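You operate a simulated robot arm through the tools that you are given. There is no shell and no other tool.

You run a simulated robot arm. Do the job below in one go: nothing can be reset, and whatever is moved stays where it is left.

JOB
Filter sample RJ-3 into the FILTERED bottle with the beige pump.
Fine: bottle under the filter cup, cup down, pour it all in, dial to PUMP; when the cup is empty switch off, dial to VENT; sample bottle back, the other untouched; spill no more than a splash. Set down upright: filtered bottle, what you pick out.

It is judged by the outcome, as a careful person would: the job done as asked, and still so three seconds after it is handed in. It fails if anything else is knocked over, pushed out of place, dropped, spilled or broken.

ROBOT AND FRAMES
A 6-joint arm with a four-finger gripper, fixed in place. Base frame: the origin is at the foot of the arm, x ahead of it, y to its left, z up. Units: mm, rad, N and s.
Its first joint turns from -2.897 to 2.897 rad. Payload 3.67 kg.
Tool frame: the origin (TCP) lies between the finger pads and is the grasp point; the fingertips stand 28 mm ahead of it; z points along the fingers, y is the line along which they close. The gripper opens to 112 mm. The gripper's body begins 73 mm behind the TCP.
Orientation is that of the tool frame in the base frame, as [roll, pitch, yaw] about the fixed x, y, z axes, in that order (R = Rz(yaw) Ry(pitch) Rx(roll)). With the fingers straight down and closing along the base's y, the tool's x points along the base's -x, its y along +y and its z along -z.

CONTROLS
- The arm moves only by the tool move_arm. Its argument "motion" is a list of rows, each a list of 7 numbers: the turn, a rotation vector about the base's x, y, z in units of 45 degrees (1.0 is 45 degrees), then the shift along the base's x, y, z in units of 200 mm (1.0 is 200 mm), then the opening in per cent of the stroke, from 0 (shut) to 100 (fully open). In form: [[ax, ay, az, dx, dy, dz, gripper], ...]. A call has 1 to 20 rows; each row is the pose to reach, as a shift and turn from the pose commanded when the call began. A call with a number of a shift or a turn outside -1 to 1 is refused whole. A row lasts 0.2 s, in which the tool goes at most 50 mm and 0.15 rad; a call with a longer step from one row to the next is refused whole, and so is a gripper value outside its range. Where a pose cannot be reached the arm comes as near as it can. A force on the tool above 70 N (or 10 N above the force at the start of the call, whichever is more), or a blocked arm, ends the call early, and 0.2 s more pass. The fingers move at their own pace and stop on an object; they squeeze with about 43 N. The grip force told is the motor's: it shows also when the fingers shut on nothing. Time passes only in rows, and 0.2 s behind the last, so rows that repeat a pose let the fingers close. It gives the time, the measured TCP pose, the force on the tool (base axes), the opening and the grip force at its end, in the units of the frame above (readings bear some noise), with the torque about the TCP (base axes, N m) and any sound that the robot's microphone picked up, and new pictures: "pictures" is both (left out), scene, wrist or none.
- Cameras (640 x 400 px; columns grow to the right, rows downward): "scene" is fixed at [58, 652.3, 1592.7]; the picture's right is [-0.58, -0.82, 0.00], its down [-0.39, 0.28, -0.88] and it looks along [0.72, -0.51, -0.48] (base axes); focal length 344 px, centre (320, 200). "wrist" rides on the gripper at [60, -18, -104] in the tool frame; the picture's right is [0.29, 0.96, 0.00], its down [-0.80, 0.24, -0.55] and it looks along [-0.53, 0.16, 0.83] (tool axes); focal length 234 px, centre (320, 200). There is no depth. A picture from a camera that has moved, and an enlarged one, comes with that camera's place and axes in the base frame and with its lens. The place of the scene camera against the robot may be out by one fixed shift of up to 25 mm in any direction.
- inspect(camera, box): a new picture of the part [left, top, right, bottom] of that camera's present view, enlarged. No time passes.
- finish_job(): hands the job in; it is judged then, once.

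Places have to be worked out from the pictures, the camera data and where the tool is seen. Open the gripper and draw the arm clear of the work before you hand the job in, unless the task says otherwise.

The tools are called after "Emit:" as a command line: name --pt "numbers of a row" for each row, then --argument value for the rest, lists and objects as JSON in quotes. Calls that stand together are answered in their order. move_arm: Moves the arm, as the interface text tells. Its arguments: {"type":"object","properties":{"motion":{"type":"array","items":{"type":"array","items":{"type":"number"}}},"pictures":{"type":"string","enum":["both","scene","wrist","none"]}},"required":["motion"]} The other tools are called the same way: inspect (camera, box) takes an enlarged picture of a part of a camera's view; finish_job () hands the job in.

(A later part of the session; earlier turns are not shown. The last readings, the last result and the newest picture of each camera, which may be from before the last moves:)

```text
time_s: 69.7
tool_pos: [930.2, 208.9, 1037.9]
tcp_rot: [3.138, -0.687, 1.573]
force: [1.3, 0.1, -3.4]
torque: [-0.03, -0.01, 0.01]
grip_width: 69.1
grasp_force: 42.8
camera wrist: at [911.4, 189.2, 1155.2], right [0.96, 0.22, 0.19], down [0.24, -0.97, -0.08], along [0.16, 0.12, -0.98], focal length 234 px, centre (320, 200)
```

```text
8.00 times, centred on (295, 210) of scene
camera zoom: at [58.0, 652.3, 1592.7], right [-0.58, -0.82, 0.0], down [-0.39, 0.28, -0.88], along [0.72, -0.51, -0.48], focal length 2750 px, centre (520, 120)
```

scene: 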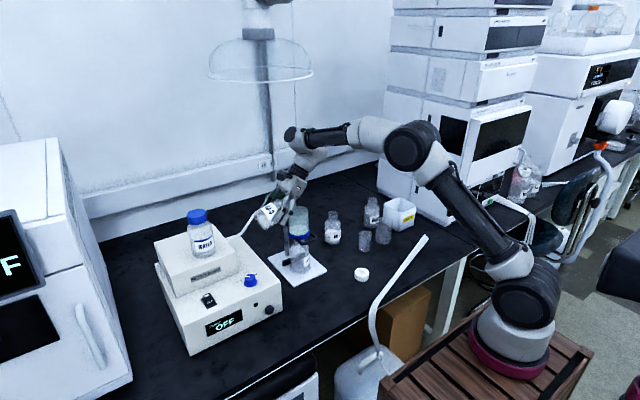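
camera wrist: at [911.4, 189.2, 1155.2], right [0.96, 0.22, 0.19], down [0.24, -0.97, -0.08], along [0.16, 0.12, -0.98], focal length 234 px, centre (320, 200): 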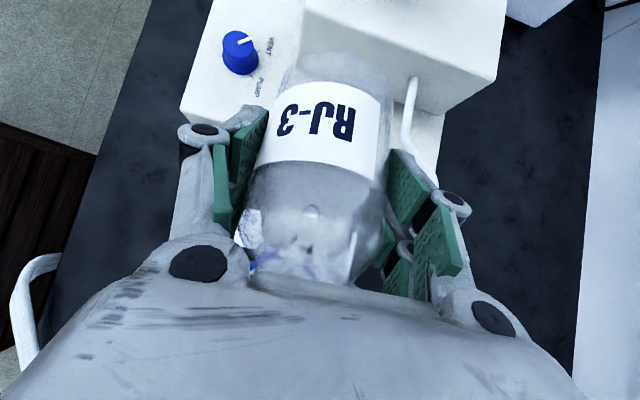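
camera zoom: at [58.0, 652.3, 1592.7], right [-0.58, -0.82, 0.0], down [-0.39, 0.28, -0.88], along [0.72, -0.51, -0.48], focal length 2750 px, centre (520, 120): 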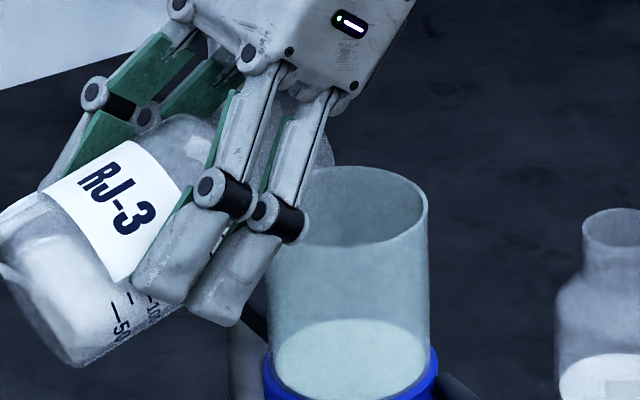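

At 75° the lip sits ≈13 mm inside the cup centre and ≈25 mm above the rim, nothing spilled. Now the pour: tip slowly 75°→100° keeping the lip fixed over the cup.

Emit:
move_arm --pt "0.0278 0 0 0 -0.002 0.0065 45" --pt "0.0556 0 0 0 -0.004 0.013 45" --pt "0.0833 0 0 0 -0.0065 0.0195 45" --pt "0.1111 0 0 0 -0.009 0.026 45" --pt "0.1389 0 0 0 -0.0102 0.034 45" --pt "0.1667 0 0 0 -0.0115 0.042 45" --pt "0.1944 0 0 0 -0.0128 0.05 45" --pt "0.2222 0 0 0 -0.014 0.058 45" --pt "0.25 0 0 0 -0.016 0.066 45" --pt "0.2778 0 0 0 -0.018 0.074 45" --pt "0.3056 0 0 0 -0.0198 0.082 45" --pt "0.3333 0 0 0 -0.0215 0.09 45" --pt "0.3611 0 0 0 -0.0243 0.0978 45" --pt "0.3889 0 0 0 -0.027 0.1055 45" --pt "0.4167 0 0 0 -0.0295 0.1133 45" --pt "0.4444 0 0 0 -0.032 0.121 45" --pt "0.4722 0 0 0 -0.0352 0.1285 45" --pt "0.5 0 0 0 -0.0385 0.136 45" --pt "0.5278 0 0 0 -0.0418 0.1435 45" --pt "0.5556 0 0 0 -0.045 0.151 45" --pictures "both"

Emit:
inspect --camera "scene" --box '[255, 180, 335, 240]'

```text
time_s: 73.9
tool_pos: [929.9, 200.7, 1068.7]
tcp_rot: [3.138, -1.123, 1.573]
force: [-0.2, -0.5, -2.5]
torque: [-0.04, 0.0, 0.0]
grip_width: 69.0
grasp_force: 42.5
camera wrist: at [911.3, 132.9, 1165.6], right [0.96, 0.12, 0.26], down [0.24, -0.84, -0.48], along [0.16, 0.52, -0.84], focal length 234 px, centre (320, 200)
```

scene: 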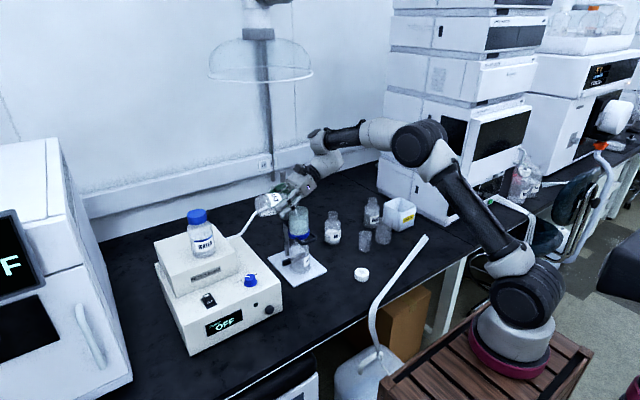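
wrist: 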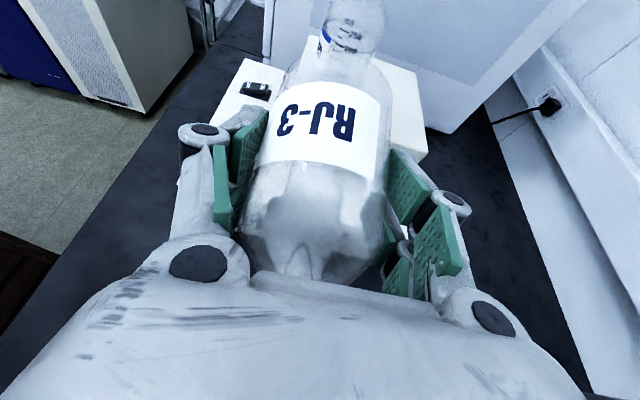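

```text
6.67 times, centred on (295, 210) of scene
camera zoom: at [58.0, 652.3, 1592.7], right [-0.58, -0.82, 0.0], down [-0.39, 0.28, -0.88], along [0.72, -0.51, -0.48], focal length 2292 px, centre (487, 133)
```

zoom: 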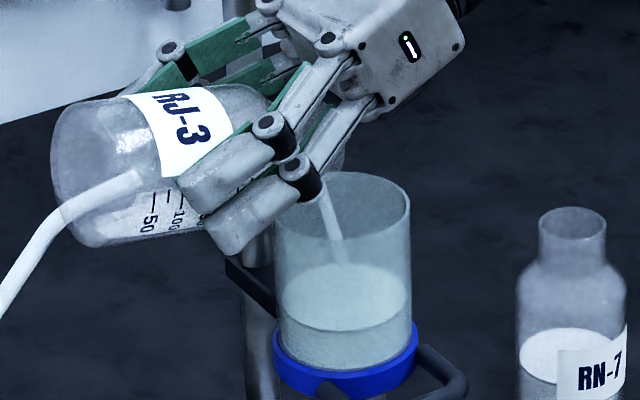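

A clean stream is falling into the cup and the level is rising. I keep tipping slowly from 100° to 125° with the lip held in place.

Emit:
move_arm --pt "0.037 0 0 0 -0.0054 0.0095 45" --pt "0.0741 0 0 0 -0.0105 0.019 45" --pt "0.1111 0 0 0 -0.016 0.0285 45" --pt "0.1481 0 0 0 -0.022 0.0375 45" --pt "0.1852 0 0 0 -0.028 0.0465 45" --pt "0.2222 0 0 0 -0.034 0.0555 45" --pt "0.2593 0 0 0 -0.041 0.064 45" --pt "0.2963 0 0 0 -0.0475 0.0725 45" --pt "0.3333 0 0 0 -0.0545 0.081 45" --pt "0.3704 0 0 0 -0.062 0.089 45" --pt "0.4074 0 0 0 -0.0695 0.097 45" --pt "0.4444 0 0 0 -0.077 0.105 45" --pt "0.4815 0 0 0 -0.0855 0.112 45" --pt "0.5185 0 0 0 -0.0935 0.1195 45" --pt "0.5556 0 0 0 -0.102 0.1265 45" --pt "0.5556 0 0 0 -0.102 0.1265 45" --pt "0.5556 0 0 0 -0.102 0.1265 45" --pictures "both"

Emit:
inspect --camera "scene" --box '[255, 180, 335, 240]'

Emit:
inspect --camera "wrist" --box '[220, 100, 420, 290]'

```text
time_s: 77.5
tool_pos: [929.5, 179.2, 1093.6]
tcp_rot: [3.033, -1.561, 1.679]
force: [0.4, 0.3, -2.2]
torque: [-0.02, 0.0, 0.0]
grip_width: 69.2
grasp_force: 42.8
camera wrist: at [911.0, 76.5, 1154.1], right [0.96, 0.0, 0.29], down [0.24, -0.56, -0.79], along [0.16, 0.83, -0.54], focal length 234 px, centre (320, 200)
```

scene: 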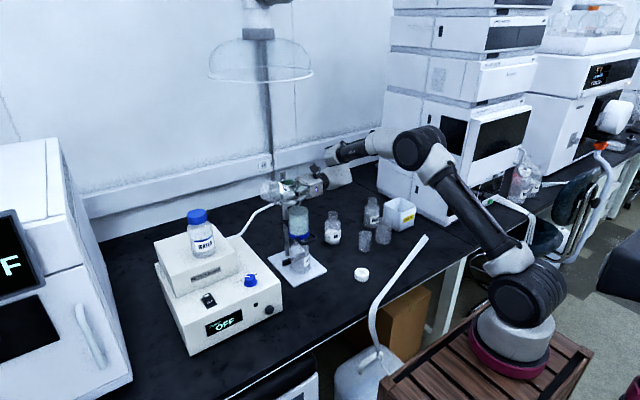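
wrist: 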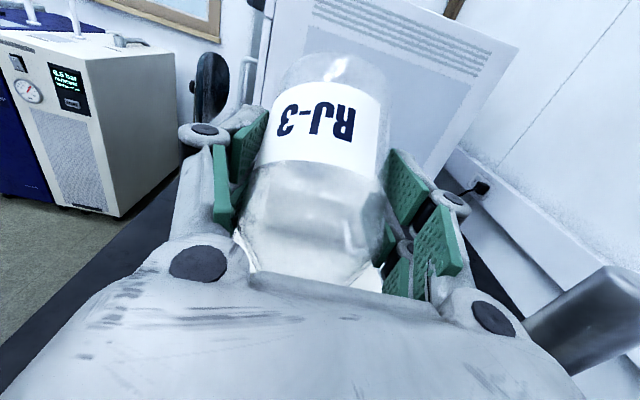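

```text
6.67 times, centred on (295, 210) of scene
camera zoom: at [58.0, 652.3, 1592.7], right [-0.58, -0.82, 0.0], down [-0.39, 0.28, -0.88], along [0.72, -0.51, -0.48], focal length 2292 px, centre (487, 133)
```

zoom: 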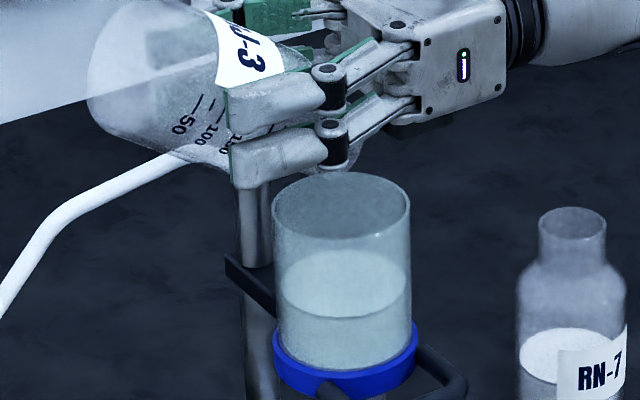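

```text
2.11 times, centred on (320, 195) of wrist
camera zoom: at [911.0, 76.5, 1154.1], right [0.96, 0.0, 0.29], down [0.24, -0.56, -0.79], along [0.16, 0.83, -0.54], focal length 493 px, centre (320, 210)
```

zoom: 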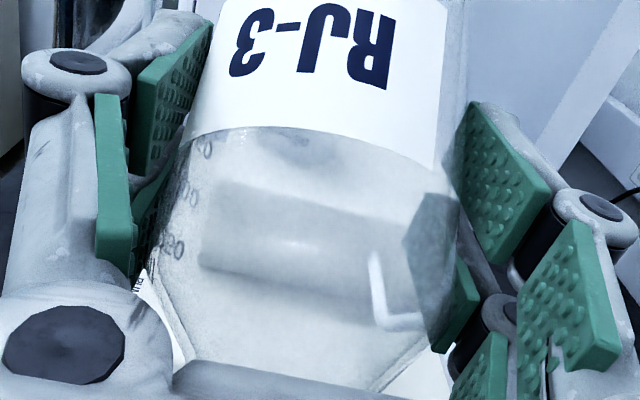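

The stream has stopped and the cup holds the liquid. I tip on to 137° and hold a moment to drain the remainder.

Emit:
move_arm --pt "0.0444 0 0 0 -0.01 0.008 45" --pt "0.0889 0 0 0 -0.02 0.015 45" --pt "0.1333 0 0 0 -0.032 0.023 45" --pt "0.1778 0 0 0 -0.043 0.03 45" --pt "0.2222 0 0 0 -0.054 0.0365 45" --pt "0.2667 0 0 0 -0.066 0.0425 45" --pt "0.2667 0 0 0 -0.066 0.0425 45" --pt "0.2667 0 0 0 -0.066 0.0425 45" --pt "0.2667 0 0 0 -0.066 0.0425 45" --pt "0.2667 0 0 0 -0.066 0.0425 45" --pt "0.2667 0 0 0 -0.066 0.0425 45" --pt "0.2667 0 0 0 -0.066 0.0425 45" --pictures "both"

Emit:
inspect --camera "scene" --box '[255, 180, 335, 240]'

Emit:
inspect --camera "wrist" --box '[220, 60, 420, 290]'

```text
time_s: 80.1
tool_pos: [928.5, 166.1, 1100.4]
tcp_rot: [0.002, -1.37, -1.576]
force: [0.0, 0.6, -1.0]
torque: [0.0, 0.05, -0.03]
grip_width: 69.1
grasp_force: 43.2
camera wrist: at [910.5, 53.6, 1138.8], right [0.96, -0.06, 0.28], down [0.24, -0.39, -0.89], along [0.16, 0.92, -0.36], focal length 234 px, centre (320, 200)
```

scene: 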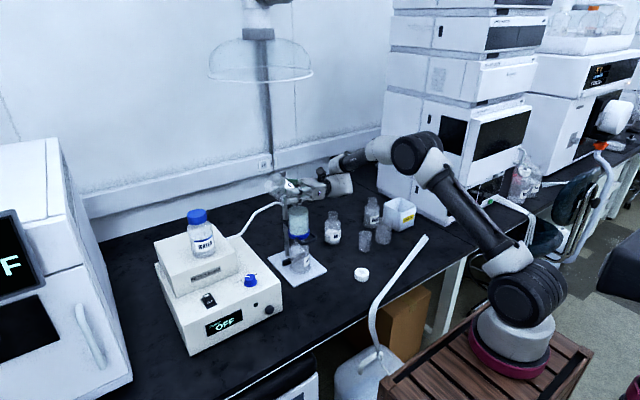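
wrist: 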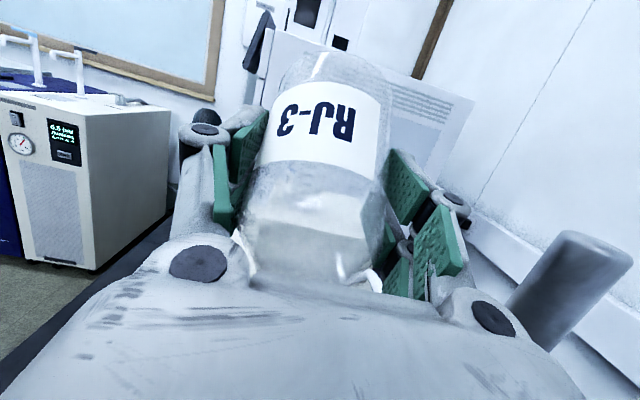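

```text
6.67 times, centred on (295, 210) of scene
camera zoom: at [58.0, 652.3, 1592.7], right [-0.58, -0.82, 0.0], down [-0.39, 0.28, -0.88], along [0.72, -0.51, -0.48], focal length 2292 px, centre (487, 133)
```

zoom: 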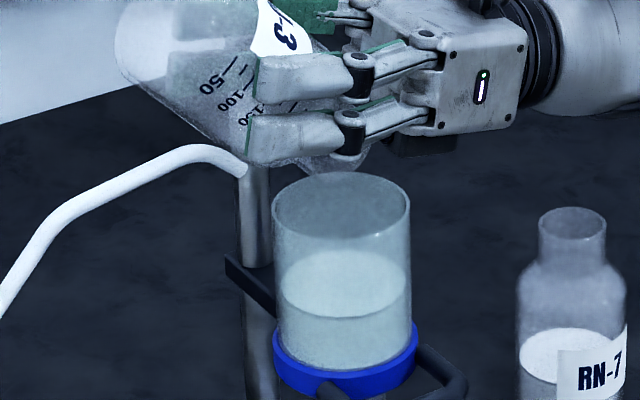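

```text
1.74 times, centred on (320, 175) of wrist
camera zoom: at [910.5, 53.6, 1138.8], right [0.96, -0.06, 0.28], down [0.24, -0.39, -0.89], along [0.16, 0.92, -0.36], focal length 407 px, centre (320, 244)
```

zoom: 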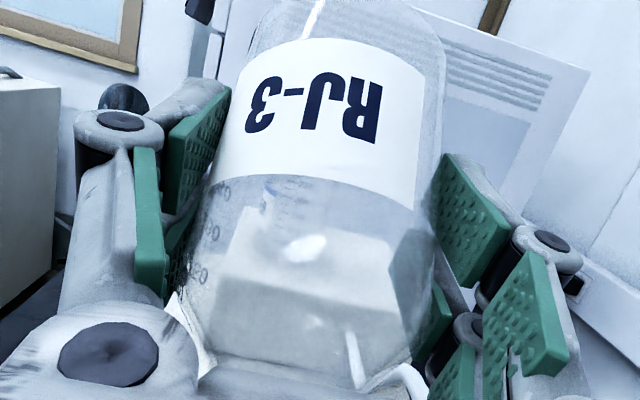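

RJ‑3 is drained and the cup holds the sample, with no spill visible. I tip the bottle back upright along the reverse path, keeping the lip over the cup until it is past 60°.

Emit:
move_arm --pt "-0.0889 0 0 0 0.0215 -0.008 45" --pt "-0.1778 0 0 0 0.044 -0.0175 45" --pt "-0.2667 0 0 0 0.066 -0.0275 45" --pt "-0.3778 0 0 0 0.091 -0.044 45" --pt "-0.4889 0 0 0 0.1135 -0.068 45" --pt "-0.6 0 0 0 0.134 -0.0935 45" --pt "-0.7111 0 0 0 0.152 -0.1205 45" --pt "-0.8222 0 0 0 0.168 -0.149 45" --pictures "none"

Emit:
move_arm --pt "-0.12 0 0 0 0.008 0 45" --pt "-0.24 0 0 0 0.016 0 45" --pt "-0.36 0 0 0 0.024 0 45" --pt "-0.48 0 0 0 0.03 0 45" --pt "-0.6 0 0 0 0.034 0 45" --pt "-0.74 0 0 0 0.035 0 45" --pt "-0.8889 0 0 0 0.035 0 45" --pictures "scene"

```text
time_s: 81.9
tool_pos: [930.9, 200.8, 1072.4]
tcp_rot: [3.137, -1.122, 1.574]
force: [-0.5, -0.2, -1.5]
torque: [0.01, -0.03, 0.0]
grip_width: 69.1
grasp_force: 42.8
```

```text
time_s: 83.5
tool_pos: [929.5, 205.2, 1071.8]
tcp_rot: [3.138, -0.424, 1.57]
force: [0.5, -0.5, -1.7]
torque: [0.02, 0.04, 0.03]
grip_width: 69.2
grasp_force: 42.9
```

scene: 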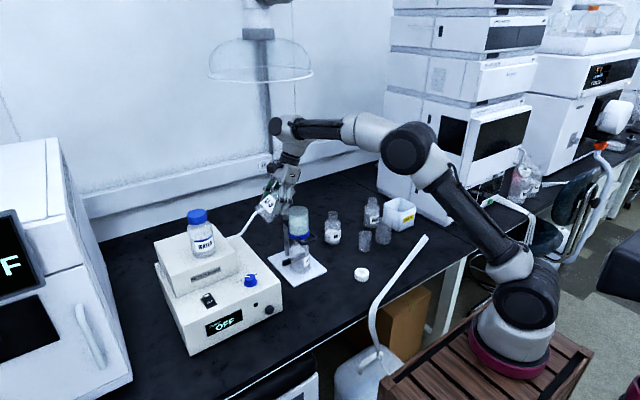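

Emit:
move_arm --pt "-0.11 0 0 0 -0.01 0.02 45" --pt "-0.22 0 0 0 -0.02 0.04 45" --pt "-0.333 0 0 -0.03 -0.025 0.06 45" --pt "-0.333 0 0 -0.13 -0.025 0.09 45" --pt "-0.333 0 0 -0.25 -0.025 0.12 45" --pt "-0.333 0 0 -0.37 -0.025 0.14 45" --pt "-0.333 0 0 -0.48 -0.025 0.15 45" --pictures "none"

Emit:
move_arm --pt "-0.14 0 0 -0.01 0 0 45" --pt "-0.28 0 0 -0.03 0 0 45" --pt "-0.42 0 0 -0.05 0 0 45" --pt "-0.56 0 0 -0.06 0 0 45" --pt "-0.7 0 0 -0.07 -0.02 0 45" --pt "-0.85 0 0 -0.08 -0.05 0 45" --pt "-1.0 0 0 -0.08 -0.08 0 45" --pictures "scene"

Emit:
inspect --camera "scene" --box '[250, 150, 370, 290]'

```text
time_s: 85.1
tool_pos: [833.9, 201.2, 1100.6]
tcp_rot: [3.14, -0.164, 1.572]
force: [1.0, -1.0, -3.6]
torque: [0.0, 0.03, 0.01]
grip_width: 69.1
grasp_force: 43.3
```

```text
time_s: 86.7
tool_pos: [817.1, 185.6, 1102.4]
tcp_rot: [3.141, 0.624, 1.572]
force: [-0.3, -0.7, -1.6]
torque: [0.05, 0.04, 0.0]
grip_width: 69.0
grasp_force: 42.6
```

scene: 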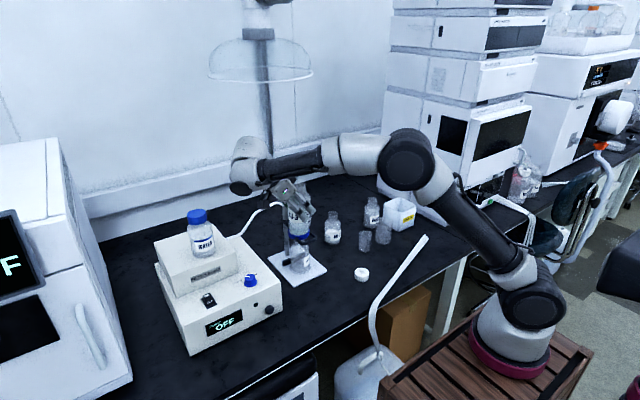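

```text
2.86 times, centred on (310, 220) of scene
camera zoom: at [58.0, 652.3, 1592.7], right [-0.58, -0.82, 0.0], down [-0.39, 0.28, -0.88], along [0.72, -0.51, -0.48], focal length 982 px, centre (349, 143)
```

zoom: 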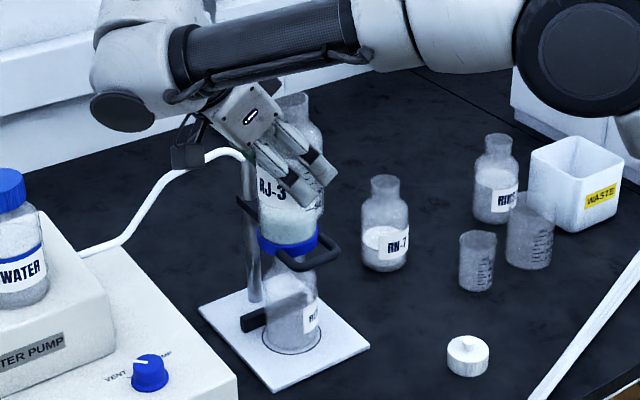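

Upright again. I carry the empty bottle back along the reverse route: first to y≈0, then yaw back.

Emit:
move_arm --pt "0 0 0 0 -0.15 -0.02 45" --pt "0 0 0 0 -0.33 -0.05 45" --pt "0 0 0 -0.01 -0.51 -0.08 45" --pt "0 0 0 -0.02 -0.69 -0.1 45" --pt "0 0 0 -0.03 -0.87 -0.12 45" --pt "0 0 0 -0.03 -0.925 -0.12 45" --pictures "none"

Emit:
move_arm --pt "0 0 0.15 0.02 -0.05 0 45" --pt "0 0 0.3 0.04 -0.11 0 45" --pt "0 0 0.45 0.06 -0.18 0 45" --pt "0 0 0.6 0.08 -0.25 0 45" --pt "0 0 0.7556 0.1 -0.31 0 45" --pt "0 0 0.7556 0.1 -0.31 0 45" --pictures "none"

Emit:
move_arm --pt "0 0 0.15 0.03 -0.05 -0.02 45" --pt "0 0 0.3 0.07 -0.11 -0.04 45" --pt "0 0 0.45 0.11 -0.18 -0.06 45" --pt "0 0 0.6 0.15 -0.25 -0.08 45" --pt "0 0 0.7556 0.18 -0.31 -0.1 45" --pt "0 0 0.7556 0.18 -0.31 -0.1 45" --pictures "scene"

```text
time_s: 88.1
tool_pos: [811.0, 0.7, 1076.8]
tcp_rot: [3.139, 0.621, 1.571]
force: [-0.6, -0.4, -2.0]
torque: [0.0, 0.0, 0.02]
grip_width: 69.0
grasp_force: 42.8
```

```text
time_s: 89.5
tool_pos: [831.3, -62.7, 1077.9]
tcp_rot: [3.14, 0.621, 2.168]
force: [-0.1, -0.5, -2.4]
torque: [0.0, -0.02, 0.03]
grip_width: 69.1
grasp_force: 43.3
```

```text
time_s: 90.9
tool_pos: [867.2, -122.2, 1058.6]
tcp_rot: [3.141, 0.621, 2.761]
force: [0.0, -1.1, -1.5]
torque: [0.03, -0.02, -0.01]
grip_width: 69.0
grasp_force: 42.9
```

scene: 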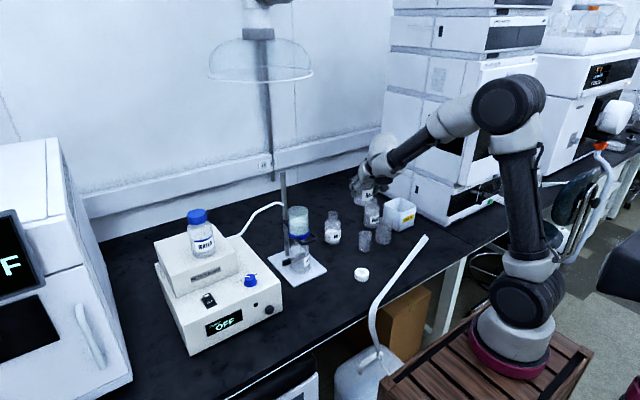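

Emit:
move_arm --pt "0 0 0 0.06 -0.04 -0.03 45" --pt "0 0 0 0.16 -0.11 -0.1 45" --pt "0 0 0 0.28 -0.18 -0.2 45" --pt "0 0 0 0.4 -0.24 -0.3 45" --pt "0 0 0 0.52 -0.3 -0.4 45" --pt "0 0 0 0.62 -0.35 -0.5 45" --pt "0 0 0 0.68 -0.38 -0.58 45" --pt "0 0 0 0.68 -0.38 -0.58 45" --pictures "both"

Emit:
inspect --camera "scene" --box '[320, 170, 420, 260]'

```text
time_s: 92.7
tool_pos: [1003.2, -198.6, 944.0]
tcp_rot: [3.14, 0.621, 2.76]
force: [0.1, 0.2, -1.8]
torque: [0.01, -0.02, -0.03]
grip_width: 69.2
grasp_force: 43.3
camera wrist: at [895.2, -173.0, 991.3], right [0.14, 0.98, -0.17], down [0.39, 0.1, 0.91], along [0.91, -0.19, -0.37], focal length 234 px, centre (320, 200)
```

scene: 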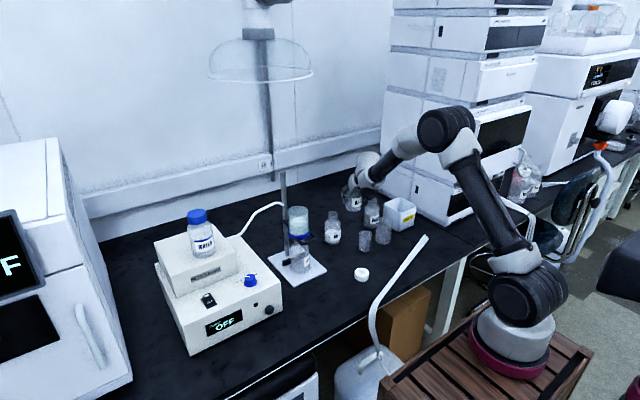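
wrist: 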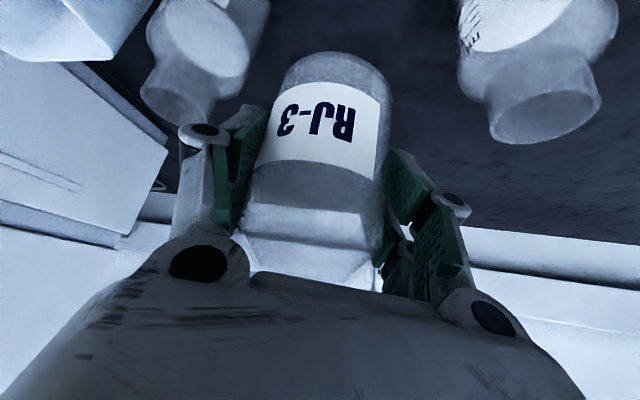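

```text
4.44 times, centred on (370, 215) of scene
camera zoom: at [58.0, 652.3, 1592.7], right [-0.58, -0.82, 0.0], down [-0.39, 0.28, -0.88], along [0.72, -0.51, -0.48], focal length 1528 px, centre (98, 133)
```

zoom: 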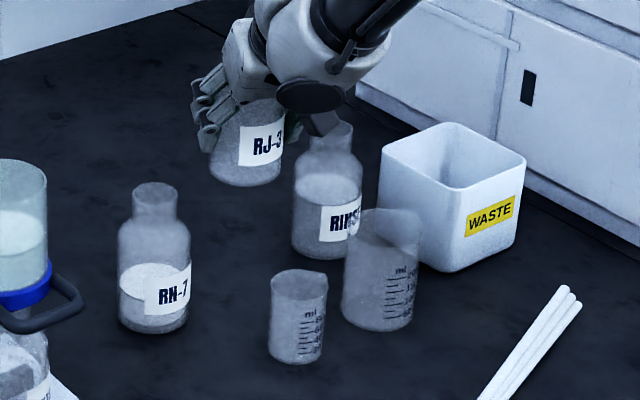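

The bottle is empty and back above its original spot. I lower it 118 mm, then the last few mm gently.

Emit:
move_arm --pt "0 0 0 0 0 -0.1 45" --pt "0 0 0 0 0 -0.22 45" --pt "0 0 0 0 0 -0.34 45" --pt "0 0 0 0 0 -0.45 45" --pt "0 0 0 0 0 -0.54 45" --pt "0 0 0 0 0 -0.59 45" --pt "0 0 0 0 0 -0.59 45" --pictures "none"

Emit:
move_arm --pt "0 0 0 0 0 -0.01 45" --pt "0 0 0 0 0 -0.02 45" --pt "0 0 0 0 0 -0.03 45" --pt "0 0 0 0 0 -0.03 45" --pictures "wrist"

```text
time_s: 94.3
tool_pos: [1002.7, -199.7, 823.2]
tcp_rot: [3.138, 0.622, 2.759]
force: [1.2, 0.7, -2.1]
torque: [0.05, 0.05, -0.01]
grip_width: 68.9
grasp_force: 42.9
```

```text
time_s: 95.3
tool_pos: [1003.0, -198.6, 819.3]
tcp_rot: [3.141, 0.623, 2.758]
force: [-1.3, 0.6, 5.5]
torque: [-0.2, 0.14, 0.0]
grip_width: 69.1
grasp_force: 43.0
camera wrist: at [895.2, -174.4, 867.4], right [0.14, 0.98, -0.17], down [0.39, 0.1, 0.92], along [0.91, -0.19, -0.37], focal length 234 px, centre (320, 200)
```

wrist: 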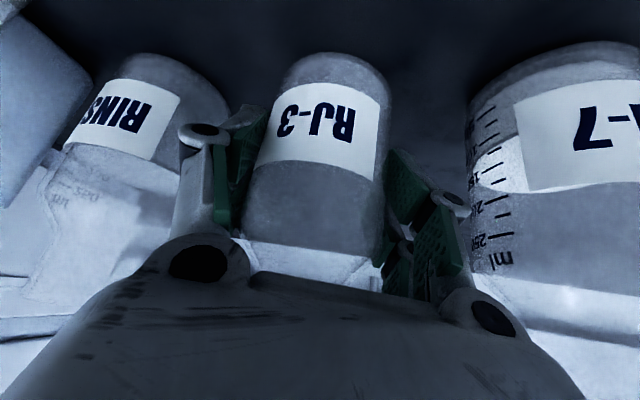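

Contact with the bench (force up from −2 to +5.5 N) at the original place. I release to ~80 mm and back out along the tool axis.

Emit:
move_arm --pt "0 0 0 0 0 0 62" --pt "0 0 0 0 0 0 68" --pt "0 0 0 0 0 0 71" --pt "0 0 0 0 0 0 71" --pictures "none"

Emit:
move_arm --pt "0 0 0 -0.045 0.018 0.068 71" --pt "0 0 0 -0.1 0.04 0.15 71" --pt "0 0 0 -0.17 0.068 0.255 71" --pt "0 0 0 -0.25 0.1 0.375 71" --pt "0 0 0 -0.33 0.133 0.495 71" --pt "0 0 0 -0.4 0.17 0.62 71" --pt "0 0 0 -0.44 0.22 0.76 71" --pictures "both"

Emit:
inspect --camera "scene" --box '[320, 180, 420, 270]'

Emit:
inspect --camera "scene" --box '[260, 190, 350, 290]'

```text
time_s: 96.3
tool_pos: [1002.2, -198.3, 819.0]
tcp_rot: [3.139, 0.62, 2.759]
force: [1.1, -0.3, -0.7]
torque: [0.0, 0.01, 0.02]
grip_width: 79.2
grasp_force: 0.0
```

```text
time_s: 97.9
tool_pos: [914.7, -156.9, 971.0]
tcp_rot: [-3.141, 0.621, 2.76]
force: [-0.8, -1.2, -0.8]
torque: [0.01, -0.02, 0.02]
grip_width: 79.6
grasp_force: 0.0
camera wrist: at [806.6, -131.9, 1019.6], right [0.14, 0.98, -0.17], down [0.39, 0.1, 0.91], along [0.91, -0.19, -0.37], focal length 234 px, centre (320, 200)
```

scene: 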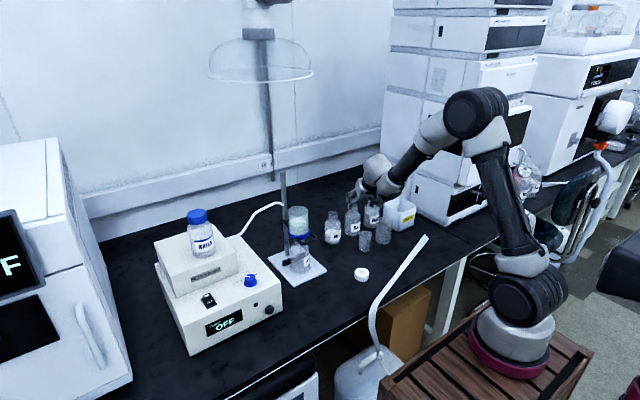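
wrist: 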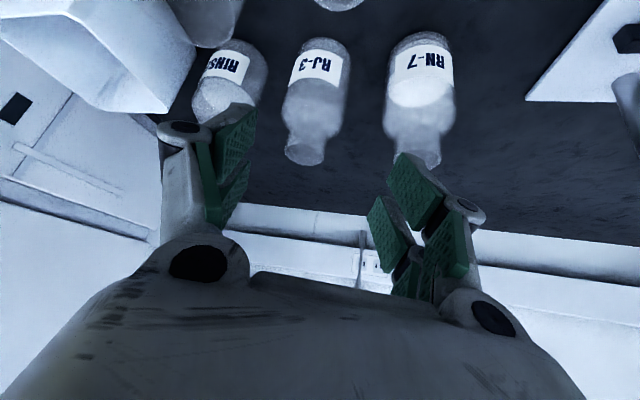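

```text
4.44 times, centred on (370, 225) of scene
camera zoom: at [58.0, 652.3, 1592.7], right [-0.58, -0.82, 0.0], down [-0.39, 0.28, -0.88], along [0.72, -0.51, -0.48], focal length 1528 px, centre (98, 89)
```

zoom: 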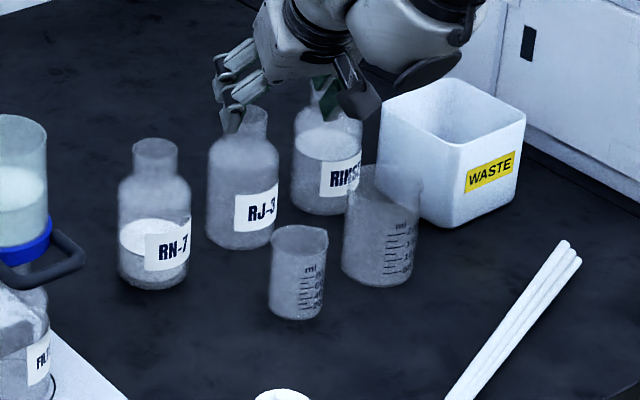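

```text
4.00 times, centred on (305, 240) of scene
camera zoom: at [58.0, 652.3, 1592.7], right [-0.58, -0.82, 0.0], down [-0.39, 0.28, -0.88], along [0.72, -0.51, -0.48], focal length 1375 px, centre (380, 40)
```

zoom: 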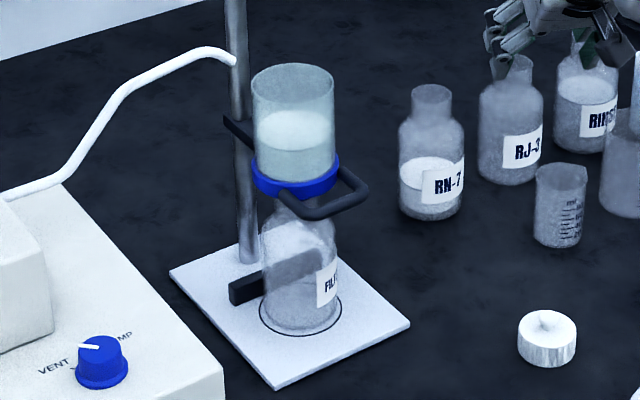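

RJ‑3 is back in its row, empty and upright; the cup holds the sample with no spill. Now to the pump: I return the tool to vertical while moving clear.

Emit:
move_arm --pt "0.059 0.147 0 -0.08 0.05 0.12 71" --pt "0.118 0.294 0 -0.18 0.12 0.24 71" --pt "0.177 0.441 0 -0.28 0.2 0.36 71" --pt "0.236 0.587 0 -0.38 0.28 0.47 60" --pt "0.295 0.734 0 -0.48 0.38 0.55 50" --pt "0.295 0.734 0 -0.55 0.5 0.55 50" --pictures "none"

Emit:
move_arm --pt "0 0 0.16 0 0.15 0 50" --pt "0 0 0.33 -0.02 0.33 0 50" --pt "0 0 0.5 -0.04 0.51 0 50" --pt "0 0 0.66 -0.06 0.69 0 50" --pt "0 0 0.83 -0.06 0.85 0 50" --pt "0 0 1.0 -0.06 0.98 0 50" --pictures "none"

Emit:
move_arm --pt "0 0 0.12 0 0.15 -0.05 50" --pt "0 0 0.24 0 0.33 -0.1 50" --pt "0 0 0.36 0 0.51 -0.15 50" --pt "0 0 0.487 0 0.69 -0.2 50" --pt "0 0 0.487 0 0.86 -0.25 50" --pt "0 0 0.487 0 1.0 -0.3 50" --pictures "both"

```text
time_s: 99.3
tool_pos: [804.3, -54.7, 1083.0]
tcp_rot: [3.141, -0.001, 2.759]
force: [-0.2, -0.4, 0.9]
torque: [0.03, 0.02, 0.02]
grip_width: 55.7
grasp_force: 0.0
out of reach, approached as far as the arm can: row 1
```

```text
time_s: 100.7
tool_pos: [794.9, 140.3, 1081.4]
tcp_rot: [3.14, 0.0, -2.735]
force: [0.8, 0.0, -0.4]
torque: [0.02, 0.0, -0.01]
grip_width: 55.9
grasp_force: 0.2
```

```text
time_s: 102.1
tool_pos: [793.6, 339.5, 1022.2]
tcp_rot: [3.141, 0.0, -2.355]
force: [0.2, 0.0, -0.3]
torque: [0.05, 0.0, 0.03]
grip_width: 55.8
grasp_force: 0.0
camera wrist: at [764.7, 284.7, 1124.6], right [-0.88, 0.47, 0.0], down [0.39, 0.73, 0.55], along [0.26, 0.49, -0.83], focal length 234 px, centre (320, 200)
```

scene: 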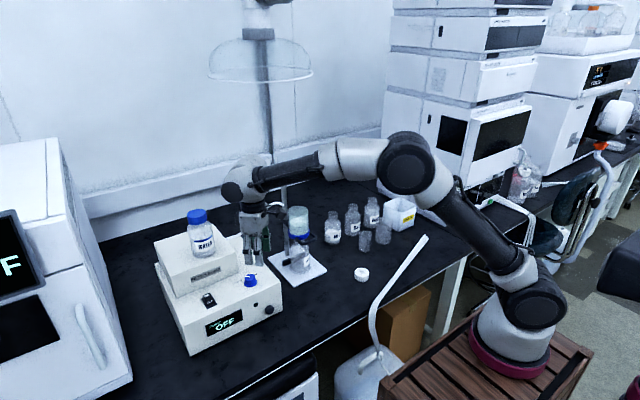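
wrist: 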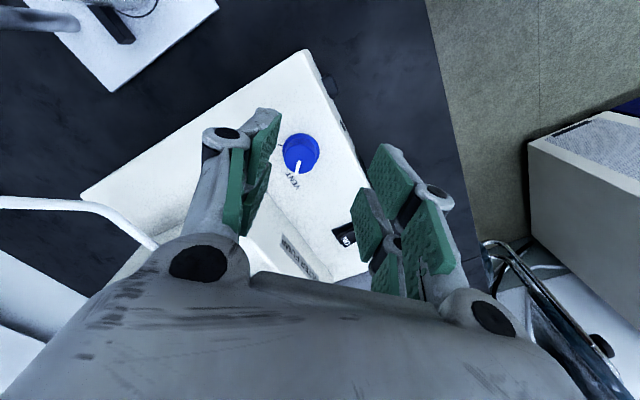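

Emit:
inspect --camera "wrist" --box '[260, 120, 360, 190]'

Emit:
inspect --camera "scene" --box '[225, 260, 285, 300]'

```text
5.71 times, centred on (310, 155) of wrist
camera zoom: at [764.7, 284.7, 1124.6], right [-0.88, 0.47, 0.0], down [0.39, 0.73, 0.55], along [0.26, 0.49, -0.83], focal length 1338 px, centre (377, 457)
```

zoom: 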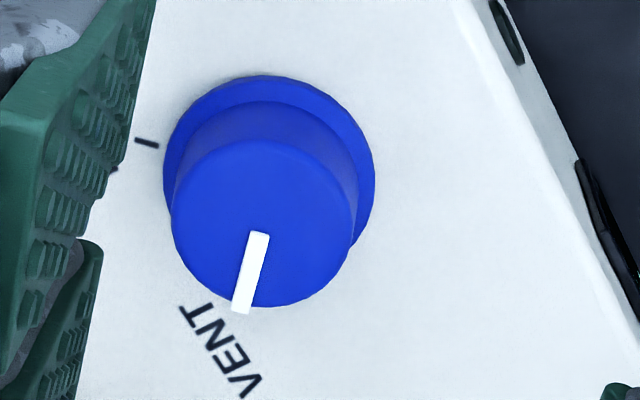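

```text
10.00 times, centred on (255, 280) of scene
camera zoom: at [58.0, 652.3, 1592.7], right [-0.58, -0.82, 0.0], down [-0.39, 0.28, -0.88], along [0.72, -0.51, -0.48], focal length 3438 px, centre (970, -600)
```

zoom: 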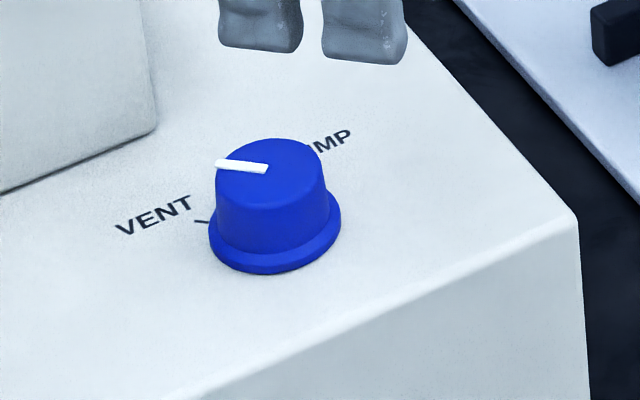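

The knob's top centre triangulates to (828.1, 360.2, 904.9), Ø≈32 mm, with the panel at ≈880. I descend above it and check alignment.

Emit:
move_arm --pt "0 0 0 0.06 0.035 -0.06 50" --pt "0 0 0 0.12 0.07 -0.13 50" --pt "0 0 0 0.1725 0.1035 -0.22 50" --pt "0 0 0 0.1725 0.1035 -0.33 50" --pt "0 0 0 0.1725 0.1035 -0.36 50" --pt "0 0 0 0.1725 0.1035 -0.36 50" --pictures "both"

Emit:
inspect --camera "wrist" --box '[220, 90, 420, 240]'

Emit:
inspect --camera "scene" --box '[210, 230, 300, 300]'

```text
time_s: 103.5
tool_pos: [827.3, 360.8, 947.9]
tcp_rot: [3.14, -0.001, -2.357]
force: [0.0, 0.7, 0.0]
torque: [0.01, -0.01, 0.0]
grip_width: 56.1
grasp_force: 0.0
camera wrist: at [798.4, 305.8, 1050.8], right [-0.88, 0.47, 0.0], down [0.39, 0.73, 0.55], along [0.26, 0.49, -0.83], focal length 234 px, centre (320, 200)
```

scene: 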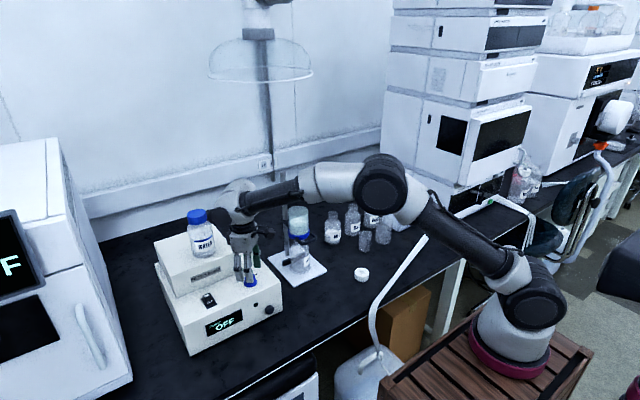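
wrist: 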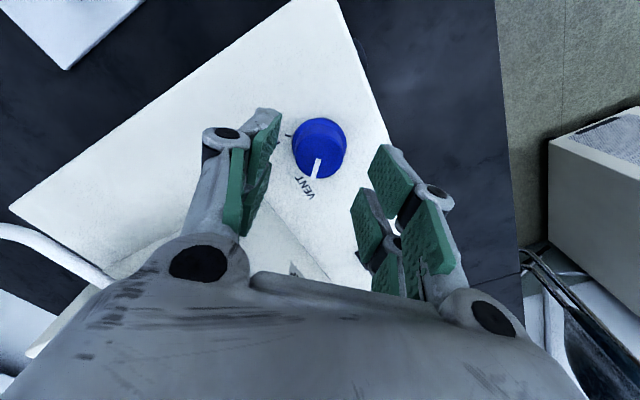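

```text
2.67 times, centred on (320, 165) of wrist
camera zoom: at [798.4, 305.8, 1050.8], right [-0.88, 0.47, 0.0], down [0.39, 0.73, 0.55], along [0.26, 0.49, -0.83], focal length 624 px, centre (320, 293)
```

zoom: 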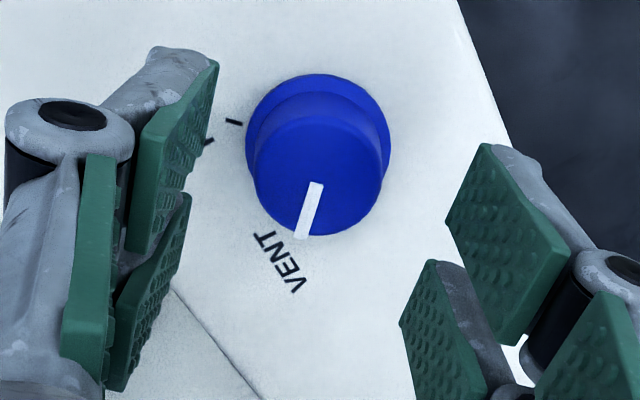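

```text
5.71 times, centred on (255, 265) of scene
camera zoom: at [58.0, 652.3, 1592.7], right [-0.58, -0.82, 0.0], down [-0.39, 0.28, -0.88], along [0.72, -0.51, -0.48], focal length 1964 px, centre (691, -171)
```

zoom: 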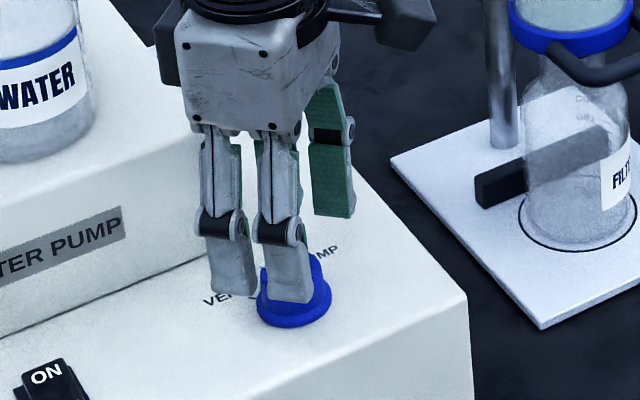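

Well centred over the knob. I lower the fingers around it (tips ≈889, above the skirt) and close.

Emit:
move_arm --pt "0 0 0 0.002 -0.002 -0.05 50" --pt "0 0 0 0.004 -0.003 -0.1 50" --pt "0 0 0 0.004 -0.003 -0.14 50" --pt "0 0 0 0.004 -0.003 -0.155 50" --pt "0 0 0 0.004 -0.003 -0.155 50" --pictures "none"

Emit:
move_arm --pt "0 0 0 0 0 0 35" --pt "0 0 0 0 0 0 25" --pt "0 0 0 0 0 0 15" --pt "0 0 0 0 0 0 15" --pt "0 0 0 0 0 0 15" --pictures "both"

Emit:
inspect --camera "wrist" --box '[220, 90, 420, 240]'

Emit:
inspect --camera "scene" --box '[210, 230, 300, 300]'

```text
time_s: 104.7
tool_pos: [828.6, 361.8, 918.2]
tcp_rot: [3.141, 0.0, -2.357]
force: [0.0, -0.3, -0.9]
torque: [0.02, 0.01, 0.01]
grip_width: 56.1
grasp_force: 0.1
```

```text
time_s: 105.9
tool_pos: [828.6, 361.2, 917.3]
tcp_rot: [3.14, 0.0, -2.355]
force: [1.9, -3.1, -0.4]
torque: [-0.09, -0.08, -0.03]
grip_width: 32.3
grasp_force: 44.7
camera wrist: at [799.4, 306.0, 1020.5], right [-0.88, 0.47, 0.0], down [0.39, 0.73, 0.55], along [0.26, 0.49, -0.83], focal length 234 px, centre (320, 200)
```

scene: 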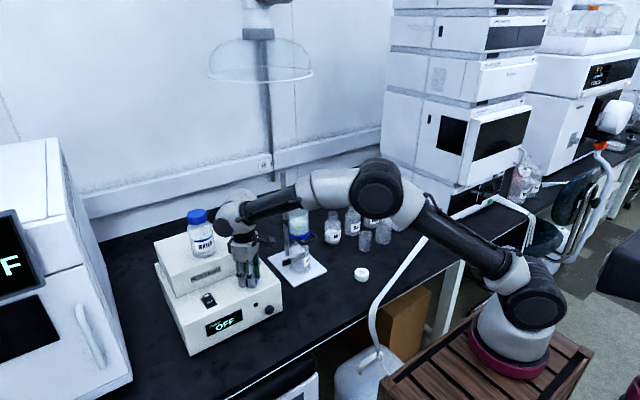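
wrist: 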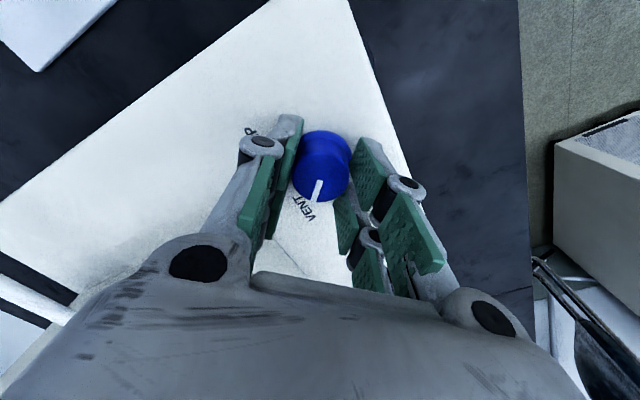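

```text
2.67 times, centred on (320, 165) of wrist
camera zoom: at [799.4, 306.0, 1020.5], right [-0.88, 0.47, 0.0], down [0.39, 0.73, 0.55], along [0.26, 0.49, -0.83], focal length 624 px, centre (320, 293)
```

zoom: 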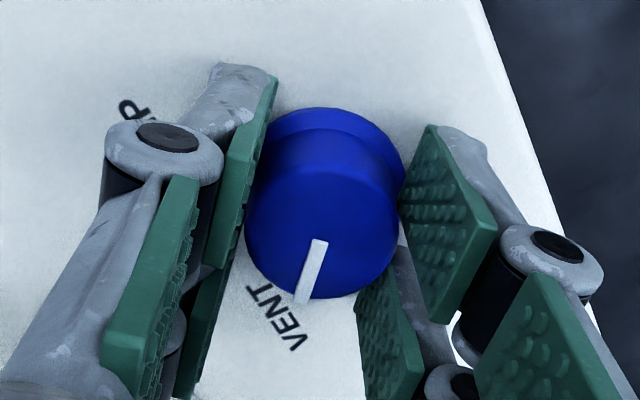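

```text
5.71 times, centred on (255, 265) of scene
camera zoom: at [58.0, 652.3, 1592.7], right [-0.58, -0.82, 0.0], down [-0.39, 0.28, -0.88], along [0.72, -0.51, -0.48], focal length 1964 px, centre (691, -171)
```

zoom: 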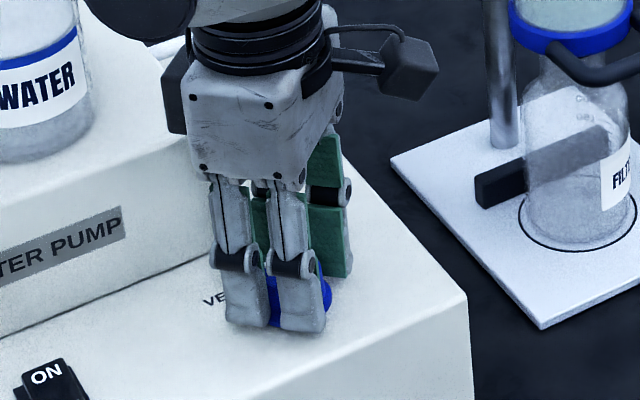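

The knob is gripped (32.3 mm). I turn it clockwise (seen from above) from VENT toward PUMP: 45° first, then check.

Emit:
move_arm --pt "0 0 -0.12 0 0 0 15" --pt "0 0 -0.25 0 0 0 15" --pt "0 0 -0.38 0 0 0 15" --pt "0 0 -0.51 0 0 0 15" --pt "0 0 -0.64 0 0 0 15" --pt "0 0 -0.77 0 0 0 15" --pt "0 0 -0.89 0 0 0 15" --pt "0 0 -1.0 0 0 0 15" --pt "0 0 -1.0 0 0 0 15" --pictures "wrist"

Emit:
inspect --camera "wrist" --box '[220, 90, 420, 240]'

```text
time_s: 107.9
tool_pos: [828.7, 360.3, 918.0]
tcp_rot: [3.142, 0.0, 3.139]
force: [5.0, -21.2, 10.4]
torque: [-0.64, -0.22, 0.0]
grip_width: 32.2
grasp_force: 45.1
camera wrist: at [769.2, 342.5, 1020.5], right [-0.29, 0.96, 0.0], down [0.8, 0.24, 0.55], along [0.53, 0.16, -0.83], focal length 234 px, centre (320, 200)
```

wrist: 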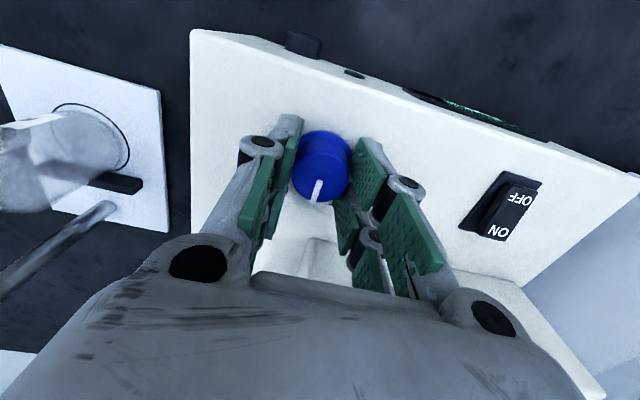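

```text
2.67 times, centred on (320, 165) of wrist
camera zoom: at [769.2, 342.5, 1020.5], right [-0.29, 0.96, 0.0], down [0.8, 0.24, 0.55], along [0.53, 0.16, -0.83], focal length 624 px, centre (320, 293)
```

zoom: 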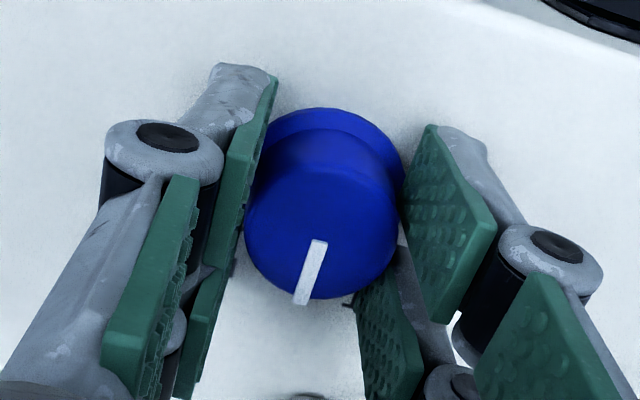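

The knob turns with the gripper (pointer now straight ahead). There's a 21 N side load, so I shift 1 mm in −y while turning the remaining 45° to PUMP.

Emit:
move_arm --pt "0 0 -0.1 0 -0.004 0 15" --pt "0 0 -0.22 0 -0.005 0 15" --pt "0 0 -0.35 0 -0.005 0 15" --pt "0 0 -0.48 0 -0.005 0 15" --pt "0 0 -0.61 0 -0.005 0 15" --pt "0 0 -0.74 0 -0.005 0 15" --pt "0 0 -0.87 0 -0.005 0 15" --pt "0 0 -1.0 0 -0.005 0 15" --pt "0 0 -1.0 0 -0.005 0 15" --pictures "both"

Emit:
inspect --camera "wrist" --box '[220, 90, 420, 240]'

Emit:
inspect --camera "scene" --box '[180, 230, 300, 340]'

```text
time_s: 109.9
tool_pos: [829.1, 359.0, 917.7]
tcp_rot: [3.137, 0.0, 2.355]
force: [10.2, -16.3, 17.6]
torque: [-0.36, -0.16, 0.16]
grip_width: 31.9
grasp_force: 44.9
camera wrist: at [773.5, 389.3, 1020.4], right [0.47, 0.88, 0.0], down [0.73, -0.4, 0.55], along [0.49, -0.26, -0.83], focal length 234 px, centre (320, 200)
```

scene: 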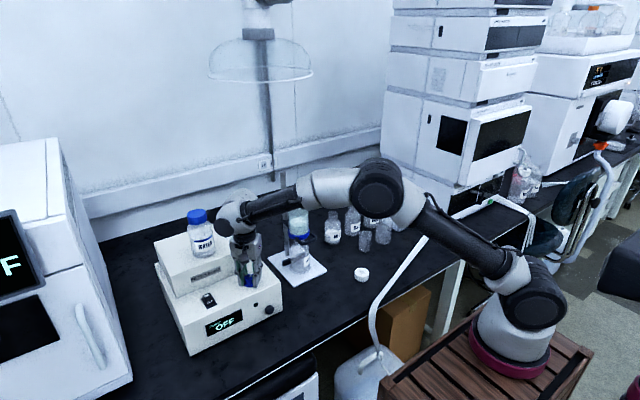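
wrist: 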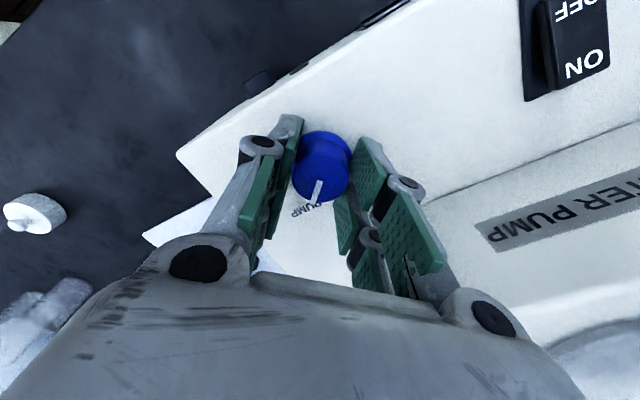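

```text
2.67 times, centred on (320, 165) of wrist
camera zoom: at [773.5, 389.3, 1020.4], right [0.47, 0.88, 0.0], down [0.73, -0.4, 0.55], along [0.49, -0.26, -0.83], focal length 624 px, centre (320, 293)
```

zoom: 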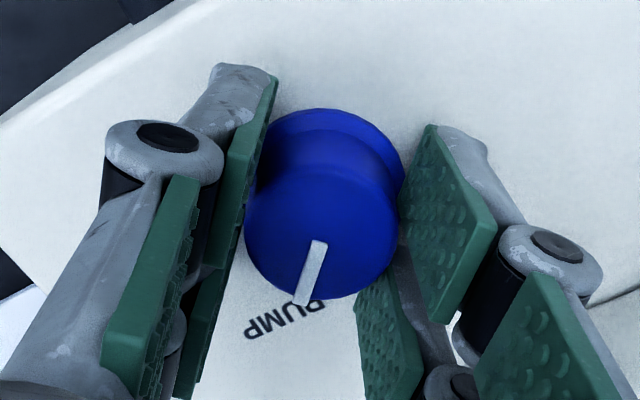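

```text
3.64 times, centred on (240, 285) of scene
camera zoom: at [58.0, 652.3, 1592.7], right [-0.58, -0.82, 0.0], down [-0.39, 0.28, -0.88], along [0.72, -0.51, -0.48], focal length 1250 px, centre (611, -109)
```

zoom: 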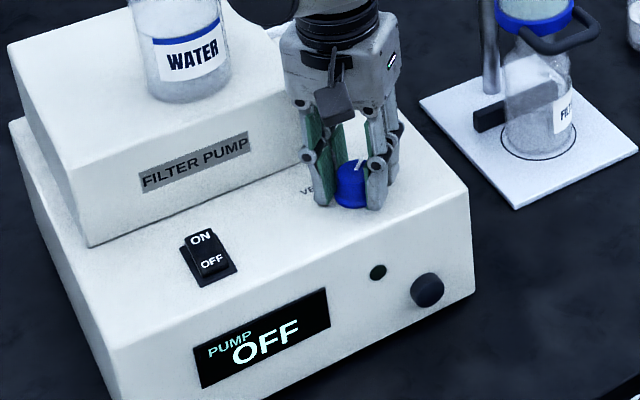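

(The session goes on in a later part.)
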